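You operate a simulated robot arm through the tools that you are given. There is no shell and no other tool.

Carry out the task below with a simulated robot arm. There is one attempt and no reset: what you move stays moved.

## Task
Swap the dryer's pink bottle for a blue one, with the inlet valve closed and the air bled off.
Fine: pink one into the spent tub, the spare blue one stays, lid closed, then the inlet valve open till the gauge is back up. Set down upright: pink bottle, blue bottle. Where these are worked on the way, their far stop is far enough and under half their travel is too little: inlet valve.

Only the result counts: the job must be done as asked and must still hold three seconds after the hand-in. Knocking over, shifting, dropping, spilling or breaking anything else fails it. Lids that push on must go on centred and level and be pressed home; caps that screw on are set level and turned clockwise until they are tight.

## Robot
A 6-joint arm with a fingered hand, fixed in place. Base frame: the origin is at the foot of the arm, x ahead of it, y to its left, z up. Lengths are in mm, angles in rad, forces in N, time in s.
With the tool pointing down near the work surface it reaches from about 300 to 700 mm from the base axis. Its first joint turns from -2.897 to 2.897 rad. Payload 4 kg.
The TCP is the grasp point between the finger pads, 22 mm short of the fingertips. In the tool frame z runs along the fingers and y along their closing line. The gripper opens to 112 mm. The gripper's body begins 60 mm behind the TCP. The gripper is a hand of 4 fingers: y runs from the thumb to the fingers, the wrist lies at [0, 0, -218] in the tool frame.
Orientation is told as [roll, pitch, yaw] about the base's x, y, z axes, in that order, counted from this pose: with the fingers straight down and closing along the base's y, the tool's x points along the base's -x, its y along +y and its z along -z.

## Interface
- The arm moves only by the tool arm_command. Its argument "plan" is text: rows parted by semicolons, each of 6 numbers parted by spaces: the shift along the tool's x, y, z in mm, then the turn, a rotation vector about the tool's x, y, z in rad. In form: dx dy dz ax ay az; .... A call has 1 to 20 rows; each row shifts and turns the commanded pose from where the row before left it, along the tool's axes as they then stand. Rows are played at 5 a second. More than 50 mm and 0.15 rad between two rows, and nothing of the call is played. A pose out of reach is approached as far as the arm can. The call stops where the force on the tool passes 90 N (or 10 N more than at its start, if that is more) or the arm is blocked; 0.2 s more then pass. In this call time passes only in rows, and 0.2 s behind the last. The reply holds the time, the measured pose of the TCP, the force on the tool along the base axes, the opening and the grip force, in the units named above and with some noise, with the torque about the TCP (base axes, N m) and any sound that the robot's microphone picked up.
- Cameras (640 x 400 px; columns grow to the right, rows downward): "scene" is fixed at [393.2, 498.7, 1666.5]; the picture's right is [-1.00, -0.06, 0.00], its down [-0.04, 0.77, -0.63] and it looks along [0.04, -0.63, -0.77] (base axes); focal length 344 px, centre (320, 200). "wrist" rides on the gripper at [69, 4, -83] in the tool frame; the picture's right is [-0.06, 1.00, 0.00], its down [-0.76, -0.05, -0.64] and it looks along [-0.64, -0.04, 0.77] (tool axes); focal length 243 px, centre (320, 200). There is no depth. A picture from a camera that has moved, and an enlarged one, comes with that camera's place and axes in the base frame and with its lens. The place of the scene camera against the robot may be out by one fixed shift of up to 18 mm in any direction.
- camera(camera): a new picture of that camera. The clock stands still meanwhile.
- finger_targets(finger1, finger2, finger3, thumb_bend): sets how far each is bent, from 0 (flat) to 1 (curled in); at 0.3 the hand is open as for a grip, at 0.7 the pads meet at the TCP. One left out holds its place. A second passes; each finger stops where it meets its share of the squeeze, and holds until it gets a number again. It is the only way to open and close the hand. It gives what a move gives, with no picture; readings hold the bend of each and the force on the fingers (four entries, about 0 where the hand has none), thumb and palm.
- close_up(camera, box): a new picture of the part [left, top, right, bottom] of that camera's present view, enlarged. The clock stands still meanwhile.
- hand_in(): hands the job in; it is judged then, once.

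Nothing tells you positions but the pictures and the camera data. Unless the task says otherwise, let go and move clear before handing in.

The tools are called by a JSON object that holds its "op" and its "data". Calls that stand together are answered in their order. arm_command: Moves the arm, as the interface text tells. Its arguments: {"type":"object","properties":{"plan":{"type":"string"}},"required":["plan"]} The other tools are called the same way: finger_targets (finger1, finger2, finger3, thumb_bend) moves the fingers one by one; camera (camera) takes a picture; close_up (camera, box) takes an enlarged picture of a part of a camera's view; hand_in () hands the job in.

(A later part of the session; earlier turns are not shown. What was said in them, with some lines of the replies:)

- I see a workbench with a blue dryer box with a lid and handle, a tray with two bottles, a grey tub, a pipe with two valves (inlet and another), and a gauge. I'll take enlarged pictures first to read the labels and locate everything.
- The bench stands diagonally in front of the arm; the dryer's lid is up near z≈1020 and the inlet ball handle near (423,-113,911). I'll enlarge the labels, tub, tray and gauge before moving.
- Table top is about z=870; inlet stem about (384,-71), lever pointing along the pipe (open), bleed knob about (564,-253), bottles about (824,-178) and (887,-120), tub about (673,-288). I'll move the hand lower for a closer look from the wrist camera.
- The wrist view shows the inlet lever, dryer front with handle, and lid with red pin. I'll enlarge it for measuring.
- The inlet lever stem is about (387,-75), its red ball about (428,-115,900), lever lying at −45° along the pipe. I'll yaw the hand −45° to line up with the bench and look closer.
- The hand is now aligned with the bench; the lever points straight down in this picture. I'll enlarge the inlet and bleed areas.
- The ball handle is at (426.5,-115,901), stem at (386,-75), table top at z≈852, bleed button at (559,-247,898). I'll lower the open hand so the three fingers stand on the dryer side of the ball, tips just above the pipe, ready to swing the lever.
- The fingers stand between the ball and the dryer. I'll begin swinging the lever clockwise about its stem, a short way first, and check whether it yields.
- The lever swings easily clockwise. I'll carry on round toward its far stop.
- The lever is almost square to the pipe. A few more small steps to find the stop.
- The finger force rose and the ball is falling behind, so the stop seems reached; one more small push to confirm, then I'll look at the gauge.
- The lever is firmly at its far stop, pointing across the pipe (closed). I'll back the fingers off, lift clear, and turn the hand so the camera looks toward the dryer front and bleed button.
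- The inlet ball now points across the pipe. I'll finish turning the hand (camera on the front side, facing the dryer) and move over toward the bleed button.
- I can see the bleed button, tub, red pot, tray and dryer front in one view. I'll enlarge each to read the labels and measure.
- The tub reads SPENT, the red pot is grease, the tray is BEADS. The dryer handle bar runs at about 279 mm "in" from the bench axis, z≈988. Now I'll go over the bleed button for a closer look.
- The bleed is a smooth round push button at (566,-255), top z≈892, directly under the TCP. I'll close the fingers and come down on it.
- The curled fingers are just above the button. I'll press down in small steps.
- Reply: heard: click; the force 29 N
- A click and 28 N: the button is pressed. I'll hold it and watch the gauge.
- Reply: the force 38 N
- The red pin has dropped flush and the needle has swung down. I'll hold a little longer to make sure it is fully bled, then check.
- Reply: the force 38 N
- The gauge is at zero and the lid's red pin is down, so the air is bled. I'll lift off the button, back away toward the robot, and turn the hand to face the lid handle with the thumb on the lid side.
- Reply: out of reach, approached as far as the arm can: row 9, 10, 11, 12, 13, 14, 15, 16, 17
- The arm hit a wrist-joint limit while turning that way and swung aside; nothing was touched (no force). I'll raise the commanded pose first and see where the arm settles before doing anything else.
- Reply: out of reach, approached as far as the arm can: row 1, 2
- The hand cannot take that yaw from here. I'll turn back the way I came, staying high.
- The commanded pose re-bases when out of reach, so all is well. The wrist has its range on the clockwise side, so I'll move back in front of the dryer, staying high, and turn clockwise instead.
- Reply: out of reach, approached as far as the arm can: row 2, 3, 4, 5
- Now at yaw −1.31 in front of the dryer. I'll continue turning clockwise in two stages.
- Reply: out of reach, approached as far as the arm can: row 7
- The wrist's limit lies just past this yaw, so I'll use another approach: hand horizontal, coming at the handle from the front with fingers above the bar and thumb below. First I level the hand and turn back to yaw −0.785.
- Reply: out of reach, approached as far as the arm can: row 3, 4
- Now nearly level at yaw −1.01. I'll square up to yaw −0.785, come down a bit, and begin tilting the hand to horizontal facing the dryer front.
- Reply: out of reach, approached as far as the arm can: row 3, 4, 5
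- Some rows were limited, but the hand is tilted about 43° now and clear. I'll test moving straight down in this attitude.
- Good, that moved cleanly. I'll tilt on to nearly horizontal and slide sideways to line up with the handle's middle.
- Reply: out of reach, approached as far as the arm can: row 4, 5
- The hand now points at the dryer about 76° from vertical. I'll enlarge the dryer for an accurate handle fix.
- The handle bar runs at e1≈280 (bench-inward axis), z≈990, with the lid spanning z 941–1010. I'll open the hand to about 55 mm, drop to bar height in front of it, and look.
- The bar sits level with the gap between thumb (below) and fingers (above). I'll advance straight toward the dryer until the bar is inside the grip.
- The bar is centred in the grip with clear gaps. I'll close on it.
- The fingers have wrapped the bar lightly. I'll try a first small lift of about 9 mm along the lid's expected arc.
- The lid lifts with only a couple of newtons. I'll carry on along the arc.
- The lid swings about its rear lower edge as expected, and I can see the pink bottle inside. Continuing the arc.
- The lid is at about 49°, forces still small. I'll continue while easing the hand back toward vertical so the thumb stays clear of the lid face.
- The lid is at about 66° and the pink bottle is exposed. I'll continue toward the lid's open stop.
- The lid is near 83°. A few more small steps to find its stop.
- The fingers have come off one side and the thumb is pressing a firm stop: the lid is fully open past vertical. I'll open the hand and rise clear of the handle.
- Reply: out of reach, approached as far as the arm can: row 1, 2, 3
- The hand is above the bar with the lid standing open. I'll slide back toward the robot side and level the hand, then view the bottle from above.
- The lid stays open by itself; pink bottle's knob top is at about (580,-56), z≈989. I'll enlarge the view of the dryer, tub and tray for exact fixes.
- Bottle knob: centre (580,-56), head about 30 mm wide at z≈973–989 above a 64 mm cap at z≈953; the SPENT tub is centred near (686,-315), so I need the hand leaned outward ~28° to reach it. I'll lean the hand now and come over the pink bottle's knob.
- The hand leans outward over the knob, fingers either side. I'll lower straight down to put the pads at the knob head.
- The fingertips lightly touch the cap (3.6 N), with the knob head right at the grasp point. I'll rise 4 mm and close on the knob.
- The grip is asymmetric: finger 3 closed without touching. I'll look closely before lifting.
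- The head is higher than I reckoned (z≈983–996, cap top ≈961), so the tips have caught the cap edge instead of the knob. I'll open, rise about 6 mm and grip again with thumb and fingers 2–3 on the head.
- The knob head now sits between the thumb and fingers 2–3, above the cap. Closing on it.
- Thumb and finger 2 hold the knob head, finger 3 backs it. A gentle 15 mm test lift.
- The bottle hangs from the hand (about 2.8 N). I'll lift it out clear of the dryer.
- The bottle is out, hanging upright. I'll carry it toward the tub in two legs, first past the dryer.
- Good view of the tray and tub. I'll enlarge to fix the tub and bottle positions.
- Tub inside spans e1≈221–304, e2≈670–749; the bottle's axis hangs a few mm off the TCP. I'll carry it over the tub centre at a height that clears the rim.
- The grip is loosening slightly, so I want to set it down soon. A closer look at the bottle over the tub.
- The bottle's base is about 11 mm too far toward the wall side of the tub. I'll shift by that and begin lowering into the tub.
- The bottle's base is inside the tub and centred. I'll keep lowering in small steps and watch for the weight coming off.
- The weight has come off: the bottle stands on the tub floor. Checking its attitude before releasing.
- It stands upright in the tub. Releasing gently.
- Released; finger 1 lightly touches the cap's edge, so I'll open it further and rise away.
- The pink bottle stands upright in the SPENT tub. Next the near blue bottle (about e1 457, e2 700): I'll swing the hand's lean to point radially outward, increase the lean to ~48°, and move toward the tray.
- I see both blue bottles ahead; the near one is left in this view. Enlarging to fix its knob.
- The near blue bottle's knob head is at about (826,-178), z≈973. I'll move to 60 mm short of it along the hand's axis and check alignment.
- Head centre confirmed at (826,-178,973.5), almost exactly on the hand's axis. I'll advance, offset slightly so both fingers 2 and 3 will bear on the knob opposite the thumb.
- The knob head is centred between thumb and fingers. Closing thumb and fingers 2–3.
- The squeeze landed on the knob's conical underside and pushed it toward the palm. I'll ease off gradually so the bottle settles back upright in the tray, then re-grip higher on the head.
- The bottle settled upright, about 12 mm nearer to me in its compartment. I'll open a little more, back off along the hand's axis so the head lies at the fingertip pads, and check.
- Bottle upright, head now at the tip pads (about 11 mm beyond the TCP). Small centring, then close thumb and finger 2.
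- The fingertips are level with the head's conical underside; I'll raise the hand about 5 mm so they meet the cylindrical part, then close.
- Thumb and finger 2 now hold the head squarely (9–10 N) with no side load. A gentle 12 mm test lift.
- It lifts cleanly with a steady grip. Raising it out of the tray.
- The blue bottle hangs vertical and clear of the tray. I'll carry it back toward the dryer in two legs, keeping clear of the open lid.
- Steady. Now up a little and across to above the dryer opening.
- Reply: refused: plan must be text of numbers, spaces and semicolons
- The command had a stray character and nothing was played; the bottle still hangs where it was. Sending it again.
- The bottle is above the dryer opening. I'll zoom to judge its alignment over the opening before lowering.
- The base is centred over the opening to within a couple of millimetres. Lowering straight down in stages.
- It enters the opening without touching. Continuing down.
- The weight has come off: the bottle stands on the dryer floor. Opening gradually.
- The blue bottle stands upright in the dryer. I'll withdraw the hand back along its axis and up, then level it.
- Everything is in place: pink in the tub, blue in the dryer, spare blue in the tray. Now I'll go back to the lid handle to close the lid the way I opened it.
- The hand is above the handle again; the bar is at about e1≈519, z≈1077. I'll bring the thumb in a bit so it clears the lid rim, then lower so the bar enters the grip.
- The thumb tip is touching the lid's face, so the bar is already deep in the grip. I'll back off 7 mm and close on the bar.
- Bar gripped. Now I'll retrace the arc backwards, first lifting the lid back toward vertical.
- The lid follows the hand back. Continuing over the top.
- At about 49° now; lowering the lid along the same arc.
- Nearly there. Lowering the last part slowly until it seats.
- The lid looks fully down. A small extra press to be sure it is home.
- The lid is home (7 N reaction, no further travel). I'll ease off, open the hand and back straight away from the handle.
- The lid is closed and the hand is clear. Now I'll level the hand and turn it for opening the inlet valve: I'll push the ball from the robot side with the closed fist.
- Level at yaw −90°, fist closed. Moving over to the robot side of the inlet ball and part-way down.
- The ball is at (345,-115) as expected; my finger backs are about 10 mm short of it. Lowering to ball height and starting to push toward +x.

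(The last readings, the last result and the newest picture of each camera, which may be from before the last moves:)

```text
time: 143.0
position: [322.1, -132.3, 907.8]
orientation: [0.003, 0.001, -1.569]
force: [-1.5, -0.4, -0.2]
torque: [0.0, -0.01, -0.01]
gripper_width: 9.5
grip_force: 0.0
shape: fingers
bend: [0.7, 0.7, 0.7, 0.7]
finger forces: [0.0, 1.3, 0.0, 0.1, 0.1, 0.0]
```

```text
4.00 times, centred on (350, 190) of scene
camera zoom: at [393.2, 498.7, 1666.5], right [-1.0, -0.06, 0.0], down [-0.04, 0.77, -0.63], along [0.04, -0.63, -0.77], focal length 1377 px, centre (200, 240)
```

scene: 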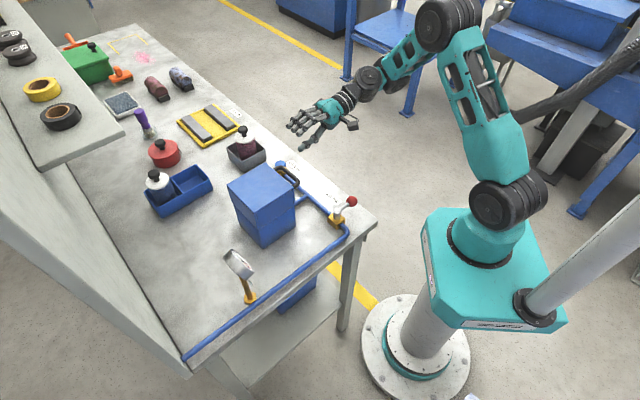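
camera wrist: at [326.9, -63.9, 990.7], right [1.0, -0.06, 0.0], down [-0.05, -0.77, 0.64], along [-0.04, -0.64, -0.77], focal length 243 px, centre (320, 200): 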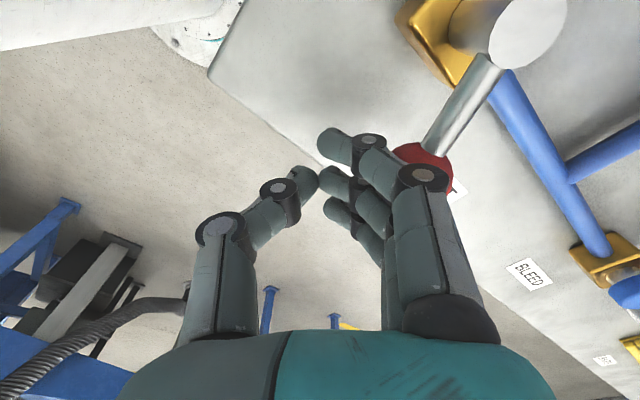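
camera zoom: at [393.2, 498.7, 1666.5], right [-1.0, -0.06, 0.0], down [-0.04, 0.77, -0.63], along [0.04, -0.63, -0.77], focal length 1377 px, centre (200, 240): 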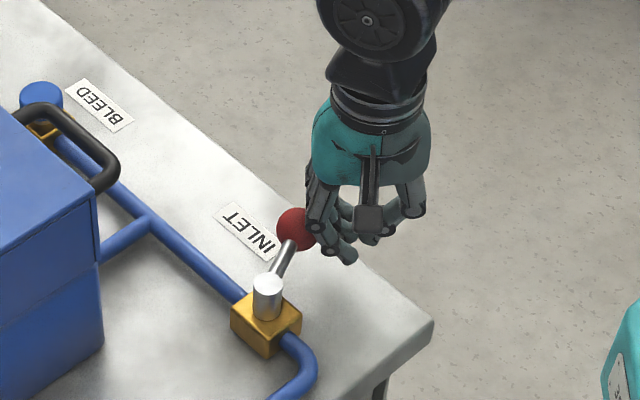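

The lever turns easily with the push. Continuing.

{"op": "arm_command", "data": {"plan": "0 5 0 0 0 0; 0 5 0 0 0 0; 0 5 0 0 0 0; 0 5 0 0 0 0; 0 5 0 0 0 0; 0 5 0 0 0 0; 0 5 0 0 0 0; 0 5 0 0 0 0; 0 5 0 0 0 0"}}

{"op": "camera", "data": {"camera": "wrist"}}

{"op": "close_up", "data": {"camera": "scene", "box": [270, 140, 390, 240]}}

```text
time: 145.0
position: [367.3, -132.7, 906.7]
orientation: [0.001, 0.001, -1.57]
force: [0.3, -0.1, 0.3]
torque: [-0.01, 0.0, -0.01]
gripper_width: 9.6
grip_force: 0.7
shape: fingers
bend: [0.7, 0.7, 0.7, 0.7]
finger forces: [0.1, 0.6, 0.0, 0.0, 0.1, 0.0]
```

```text
taken
camera wrist: at [372.2, -64.3, 991.2], right [1.0, -0.06, 0.0], down [-0.05, -0.77, 0.64], along [-0.04, -0.64, -0.77], focal length 243 px, centre (320, 200)
```

wrist: 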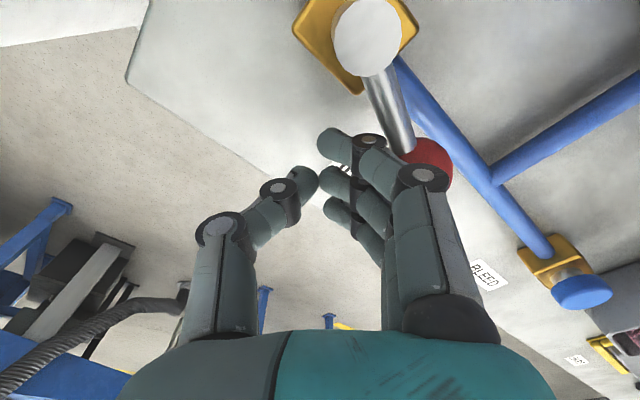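

```text
4.00 times, centred on (330, 190) of scene
camera zoom: at [393.2, 498.7, 1666.5], right [-1.0, -0.06, 0.0], down [-0.04, 0.77, -0.63], along [0.04, -0.63, -0.77], focal length 1377 px, centre (280, 240)
```

zoom: 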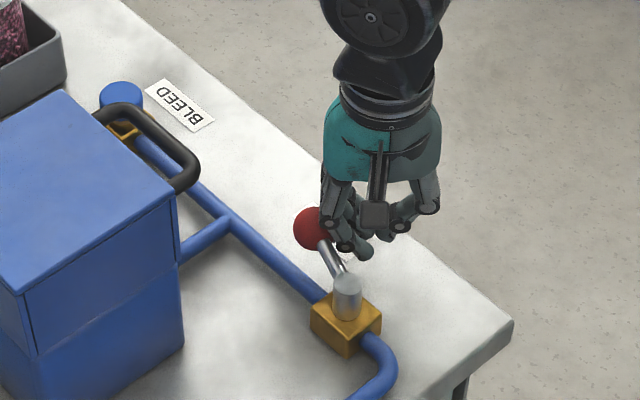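

{"op": "arm_command", "data": {"plan": "0 4 0 0 0 0; 0 4 0 0 0 0; 0 4 0 0 0 0; 0 4 0 0 0 0; 0 4 0 0 0 0"}}

{"op": "camera", "data": {"camera": "wrist"}}

{"op": "close_up", "data": {"camera": "scene", "box": [270, 140, 390, 240]}}

```text
time: 146.2
position: [387.7, -132.2, 907.0]
orientation: [0.0, 0.0, -1.569]
force: [-3.9, 0.0, 0.0]
torque: [0.02, -0.03, 0.12]
gripper_width: 6.6
grip_force: 1.8
shape: fingers
bend: [0.71, 0.7, 0.7, 0.7]
finger forces: [4.2, 0.0, 0.0, 0.1, 0.0, 0.0]
```

```text
taken
camera wrist: at [391.7, -64.0, 991.0], right [1.0, -0.06, 0.0], down [-0.05, -0.77, 0.64], along [-0.04, -0.64, -0.77], focal length 243 px, centre (320, 200)
```

wrist: 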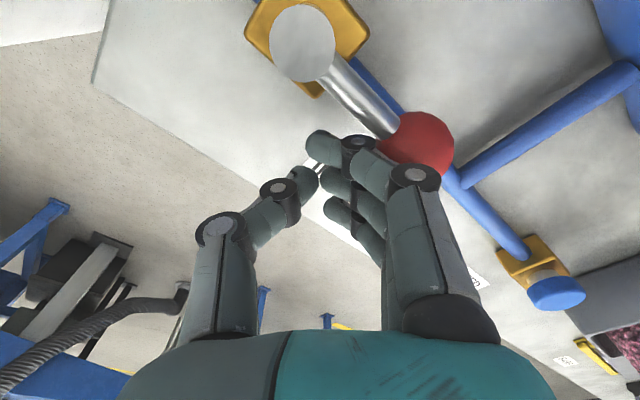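

```text
4.00 times, centred on (330, 190) of scene
camera zoom: at [393.2, 498.7, 1666.5], right [-1.0, -0.06, 0.0], down [-0.04, 0.77, -0.63], along [0.04, -0.63, -0.77], focal length 1377 px, centre (280, 240)
```

zoom: 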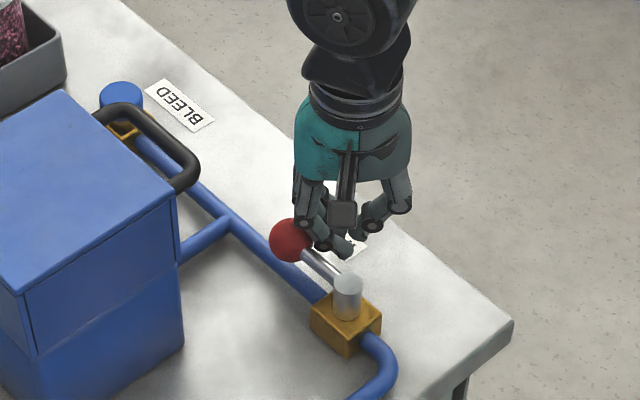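

The lever is back in line with the pipe and resistance has begun. One more small push to confirm the stop.

{"op": "arm_command", "data": {"plan": "0 3 0 0 0 0; 0 0 0 0 0 0"}}

{"op": "close_up", "data": {"camera": "scene", "box": [210, 235, 270, 295]}}

{"op": "close_up", "data": {"camera": "scene", "box": [220, 150, 350, 250]}}

```text
time: 146.8
position: [389.4, -132.1, 908.1]
orientation: [0.001, -0.001, -1.568]
force: [-6.6, -0.7, 1.3]
torque: [0.05, -0.05, 0.11]
gripper_width: 5.4
grip_force: 3.8
shape: fingers
bend: [0.71, 0.7, 0.7, 0.7]
finger forces: [7.2, 0.0, 0.1, 0.0, 0.0, 0.0]
```

```text
6.67 times, centred on (240, 265) of scene
camera zoom: at [393.2, 498.7, 1666.5], right [-1.0, -0.06, 0.0], down [-0.04, 0.77, -0.63], along [0.04, -0.63, -0.77], focal length 2295 px, centre (853, -233)
```

zoom: 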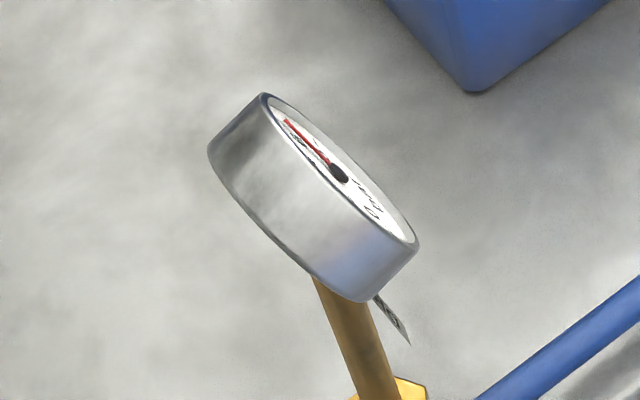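

```text
4.00 times, centred on (285, 200) of scene
camera zoom: at [393.2, 498.7, 1666.5], right [-1.0, -0.06, 0.0], down [-0.04, 0.77, -0.63], along [0.04, -0.63, -0.77], focal length 1377 px, centre (460, 200)
```

zoom: 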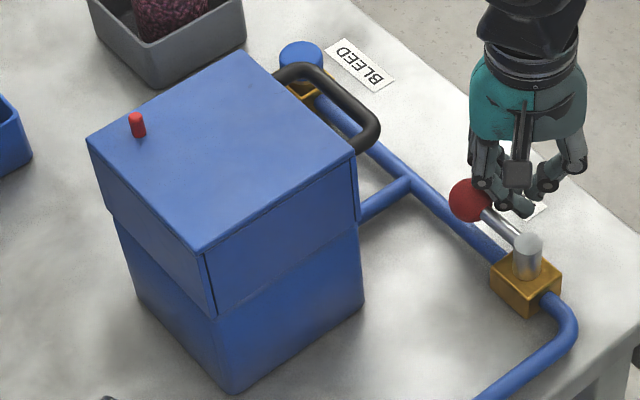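

The gauge needle is back up and the red pin has risen: the dryer is pressurised. I'll back the hand off and lift clear.

{"op": "arm_command", "data": {"plan": "0 -6 0 0 0 0; 0 -12 0 0 0 0; 0 -15 0 0 0 0; 0 -15 -10 0 0 0; 0 0 -40 0 0 0; 0 0 -45 0 0 0; 0 0 -45 0 0 0; 0 0 -40 0 0 0"}}

{"op": "camera", "data": {"camera": "scene"}}

{"op": "camera", "data": {"camera": "wrist"}}

{"op": "close_up", "data": {"camera": "scene", "box": [210, 235, 270, 295]}}

{"op": "close_up", "data": {"camera": "scene", "box": [130, 110, 290, 230]}}

{"op": "close_up", "data": {"camera": "scene", "box": [260, 150, 380, 250]}}

```text
time: 148.6
position: [341.3, -131.9, 1086.1]
orientation: [0.0, 0.002, -1.57]
force: [-0.3, -0.2, 0.1]
torque: [0.0, 0.02, 0.0]
gripper_width: 9.4
grip_force: 0.1
shape: fingers
bend: [0.7, 0.7, 0.7, 0.7]
finger forces: [0.0, 0.0, 0.0, 0.0, 0.0, 0.0]
```

```text
taken
```

scene: 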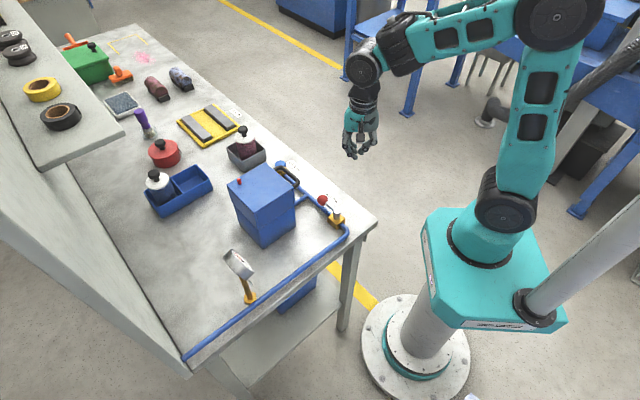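

```text
taken
camera wrist: at [347.1, -64.0, 1170.2], right [1.0, -0.06, 0.0], down [-0.05, -0.77, 0.64], along [-0.04, -0.64, -0.77], focal length 243 px, centre (320, 200)
```

wrist: 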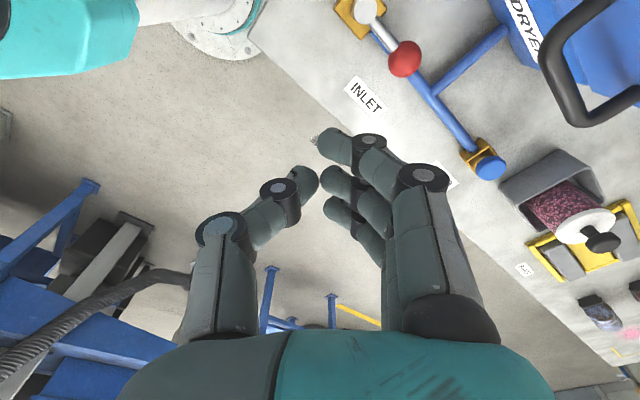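

```text
6.67 times, centred on (240, 265) of scene
camera zoom: at [393.2, 498.7, 1666.5], right [-1.0, -0.06, 0.0], down [-0.04, 0.77, -0.63], along [0.04, -0.63, -0.77], focal length 2295 px, centre (853, -233)
```

zoom: 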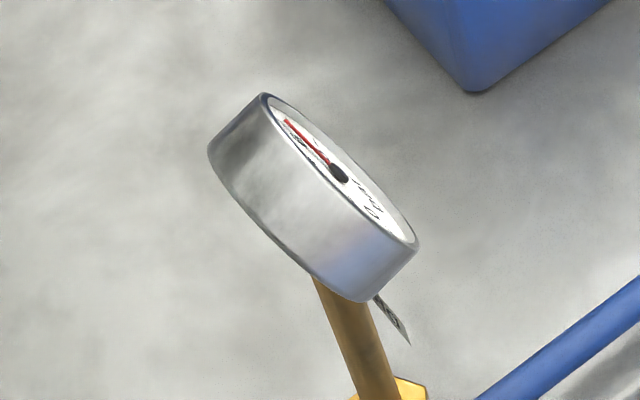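

```text
3.33 times, centred on (210, 170) of scene
camera zoom: at [393.2, 498.7, 1666.5], right [-1.0, -0.06, 0.0], down [-0.04, 0.77, -0.63], along [0.04, -0.63, -0.77], focal length 1147 px, centre (687, 300)
```

zoom: 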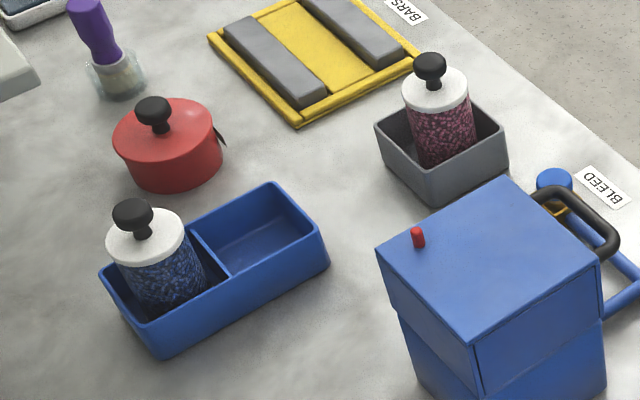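

```text
4.00 times, centred on (320, 200) of scene
camera zoom: at [393.2, 498.7, 1666.5], right [-1.0, -0.06, 0.0], down [-0.04, 0.77, -0.63], along [0.04, -0.63, -0.77], focal length 1377 px, centre (320, 200)
```

zoom: 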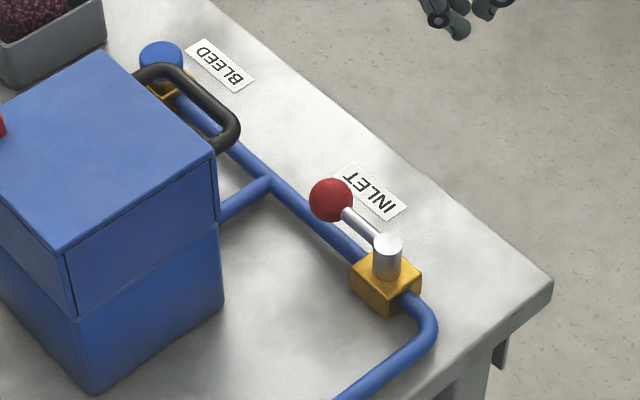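

Everything is in its final state: pink bottle upright in SPENT, spare blue in the tray, lid closed, inlet lever in line with the pipe, gauge needle steady at its original reading and red pin up. I'll let a few seconds pass and check once more before handing in.

{"op": "arm_command", "data": {"plan": "0 -10 -10 0 0 0; 0 0 0 0 0 0; 0 0 0 0 0 0; 0 0 0 0 0 0; 0 0 0 0 0 0; 0 0 0 0 0 0; 0 0 0 0 0 0; 0 0 0 0 0 0; 0 0 0 0 0 0; 0 0 0 0 0 0; 0 0 0 0 0 0; 0 0 0 0 0 0; 0 0 0 0 0 0; 0 0 0 0 0 0; 0 0 0 0 0 0"}}

{"op": "close_up", "data": {"camera": "scene", "box": [215, 240, 265, 285]}}

{"op": "close_up", "data": {"camera": "scene", "box": [130, 110, 370, 260]}}

```text
time: 151.8
position: [332.6, -132.8, 1096.4]
orientation: [0.001, 0.0, -1.569]
force: [-0.6, -0.4, -0.3]
torque: [-0.02, 0.01, 0.0]
gripper_width: 9.5
grip_force: 0.1
shape: fingers
bend: [0.7, 0.7, 0.7, 0.7]
finger forces: [0.0, 0.0, 0.0, 0.0, 0.0, 0.1]
```

```text
8.89 times, centred on (240, 262) of scene
camera zoom: at [393.2, 498.7, 1666.5], right [-1.0, -0.06, 0.0], down [-0.04, 0.77, -0.63], along [0.04, -0.63, -0.77], focal length 3060 px, centre (1031, -356)
```

zoom: 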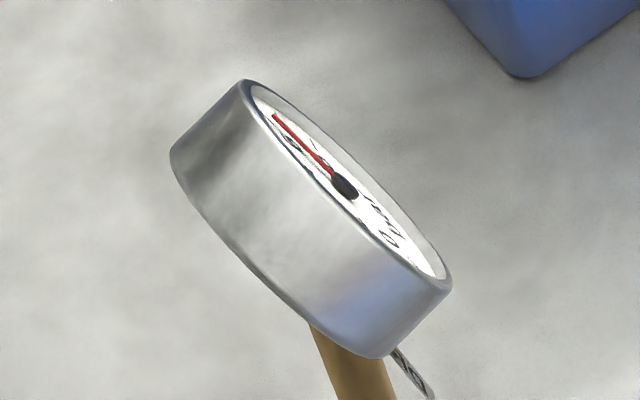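

```text
2.67 times, centred on (250, 185) of scene
camera zoom: at [393.2, 498.7, 1666.5], right [-1.0, -0.06, 0.0], down [-0.04, 0.77, -0.63], along [0.04, -0.63, -0.77], focal length 918 px, centre (507, 240)
```

zoom: 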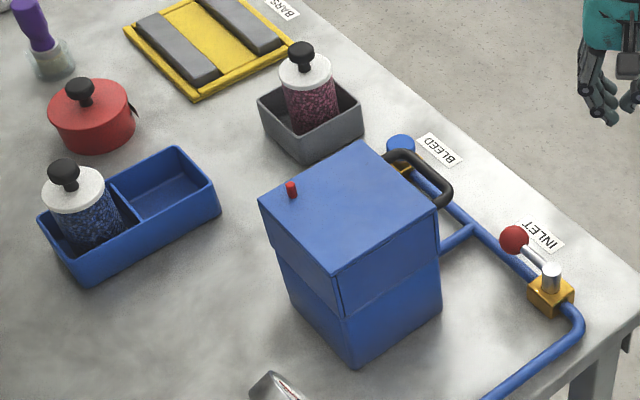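

All steady: gauge up, pin up, lid closed, pink upright in the tub, spare blue upright in the tray, and the hand is clear. Handing in.

{"op": "hand_in", "data": {}}

```text
The job is handed in.
```

The bottle swap is done and handed in; the result has not come back yet.

- **Inlet and bleed:** I turned the inlet lever to its closed stop, then held the bleed button until the gauge read zero and the lid's red pin dropped.
- **Pink bottle:** It stands upright in the SPENT tub.
- **Blue bottle:** One blue bottle from the tray stands upright in the dryer. The spare blue one is still in its place in the tray. On the first try the grip slipped and slid the bottle about 12 mm inside the tray. It stayed upright and I picked it up on the next try.
- **Lid:** It is closed, and a light press on the handle showed no further travel.
- **Inlet open again:** The lever is back at its open stop, in line with the pipe. The needle returned to about its starting position (around 6 bar) and the red pin is up again.

The last pictures, about five seconds after I opened the inlet, showed the gauge steady. Nothing else on the bench was knocked or moved, and the hand is clear of everything.
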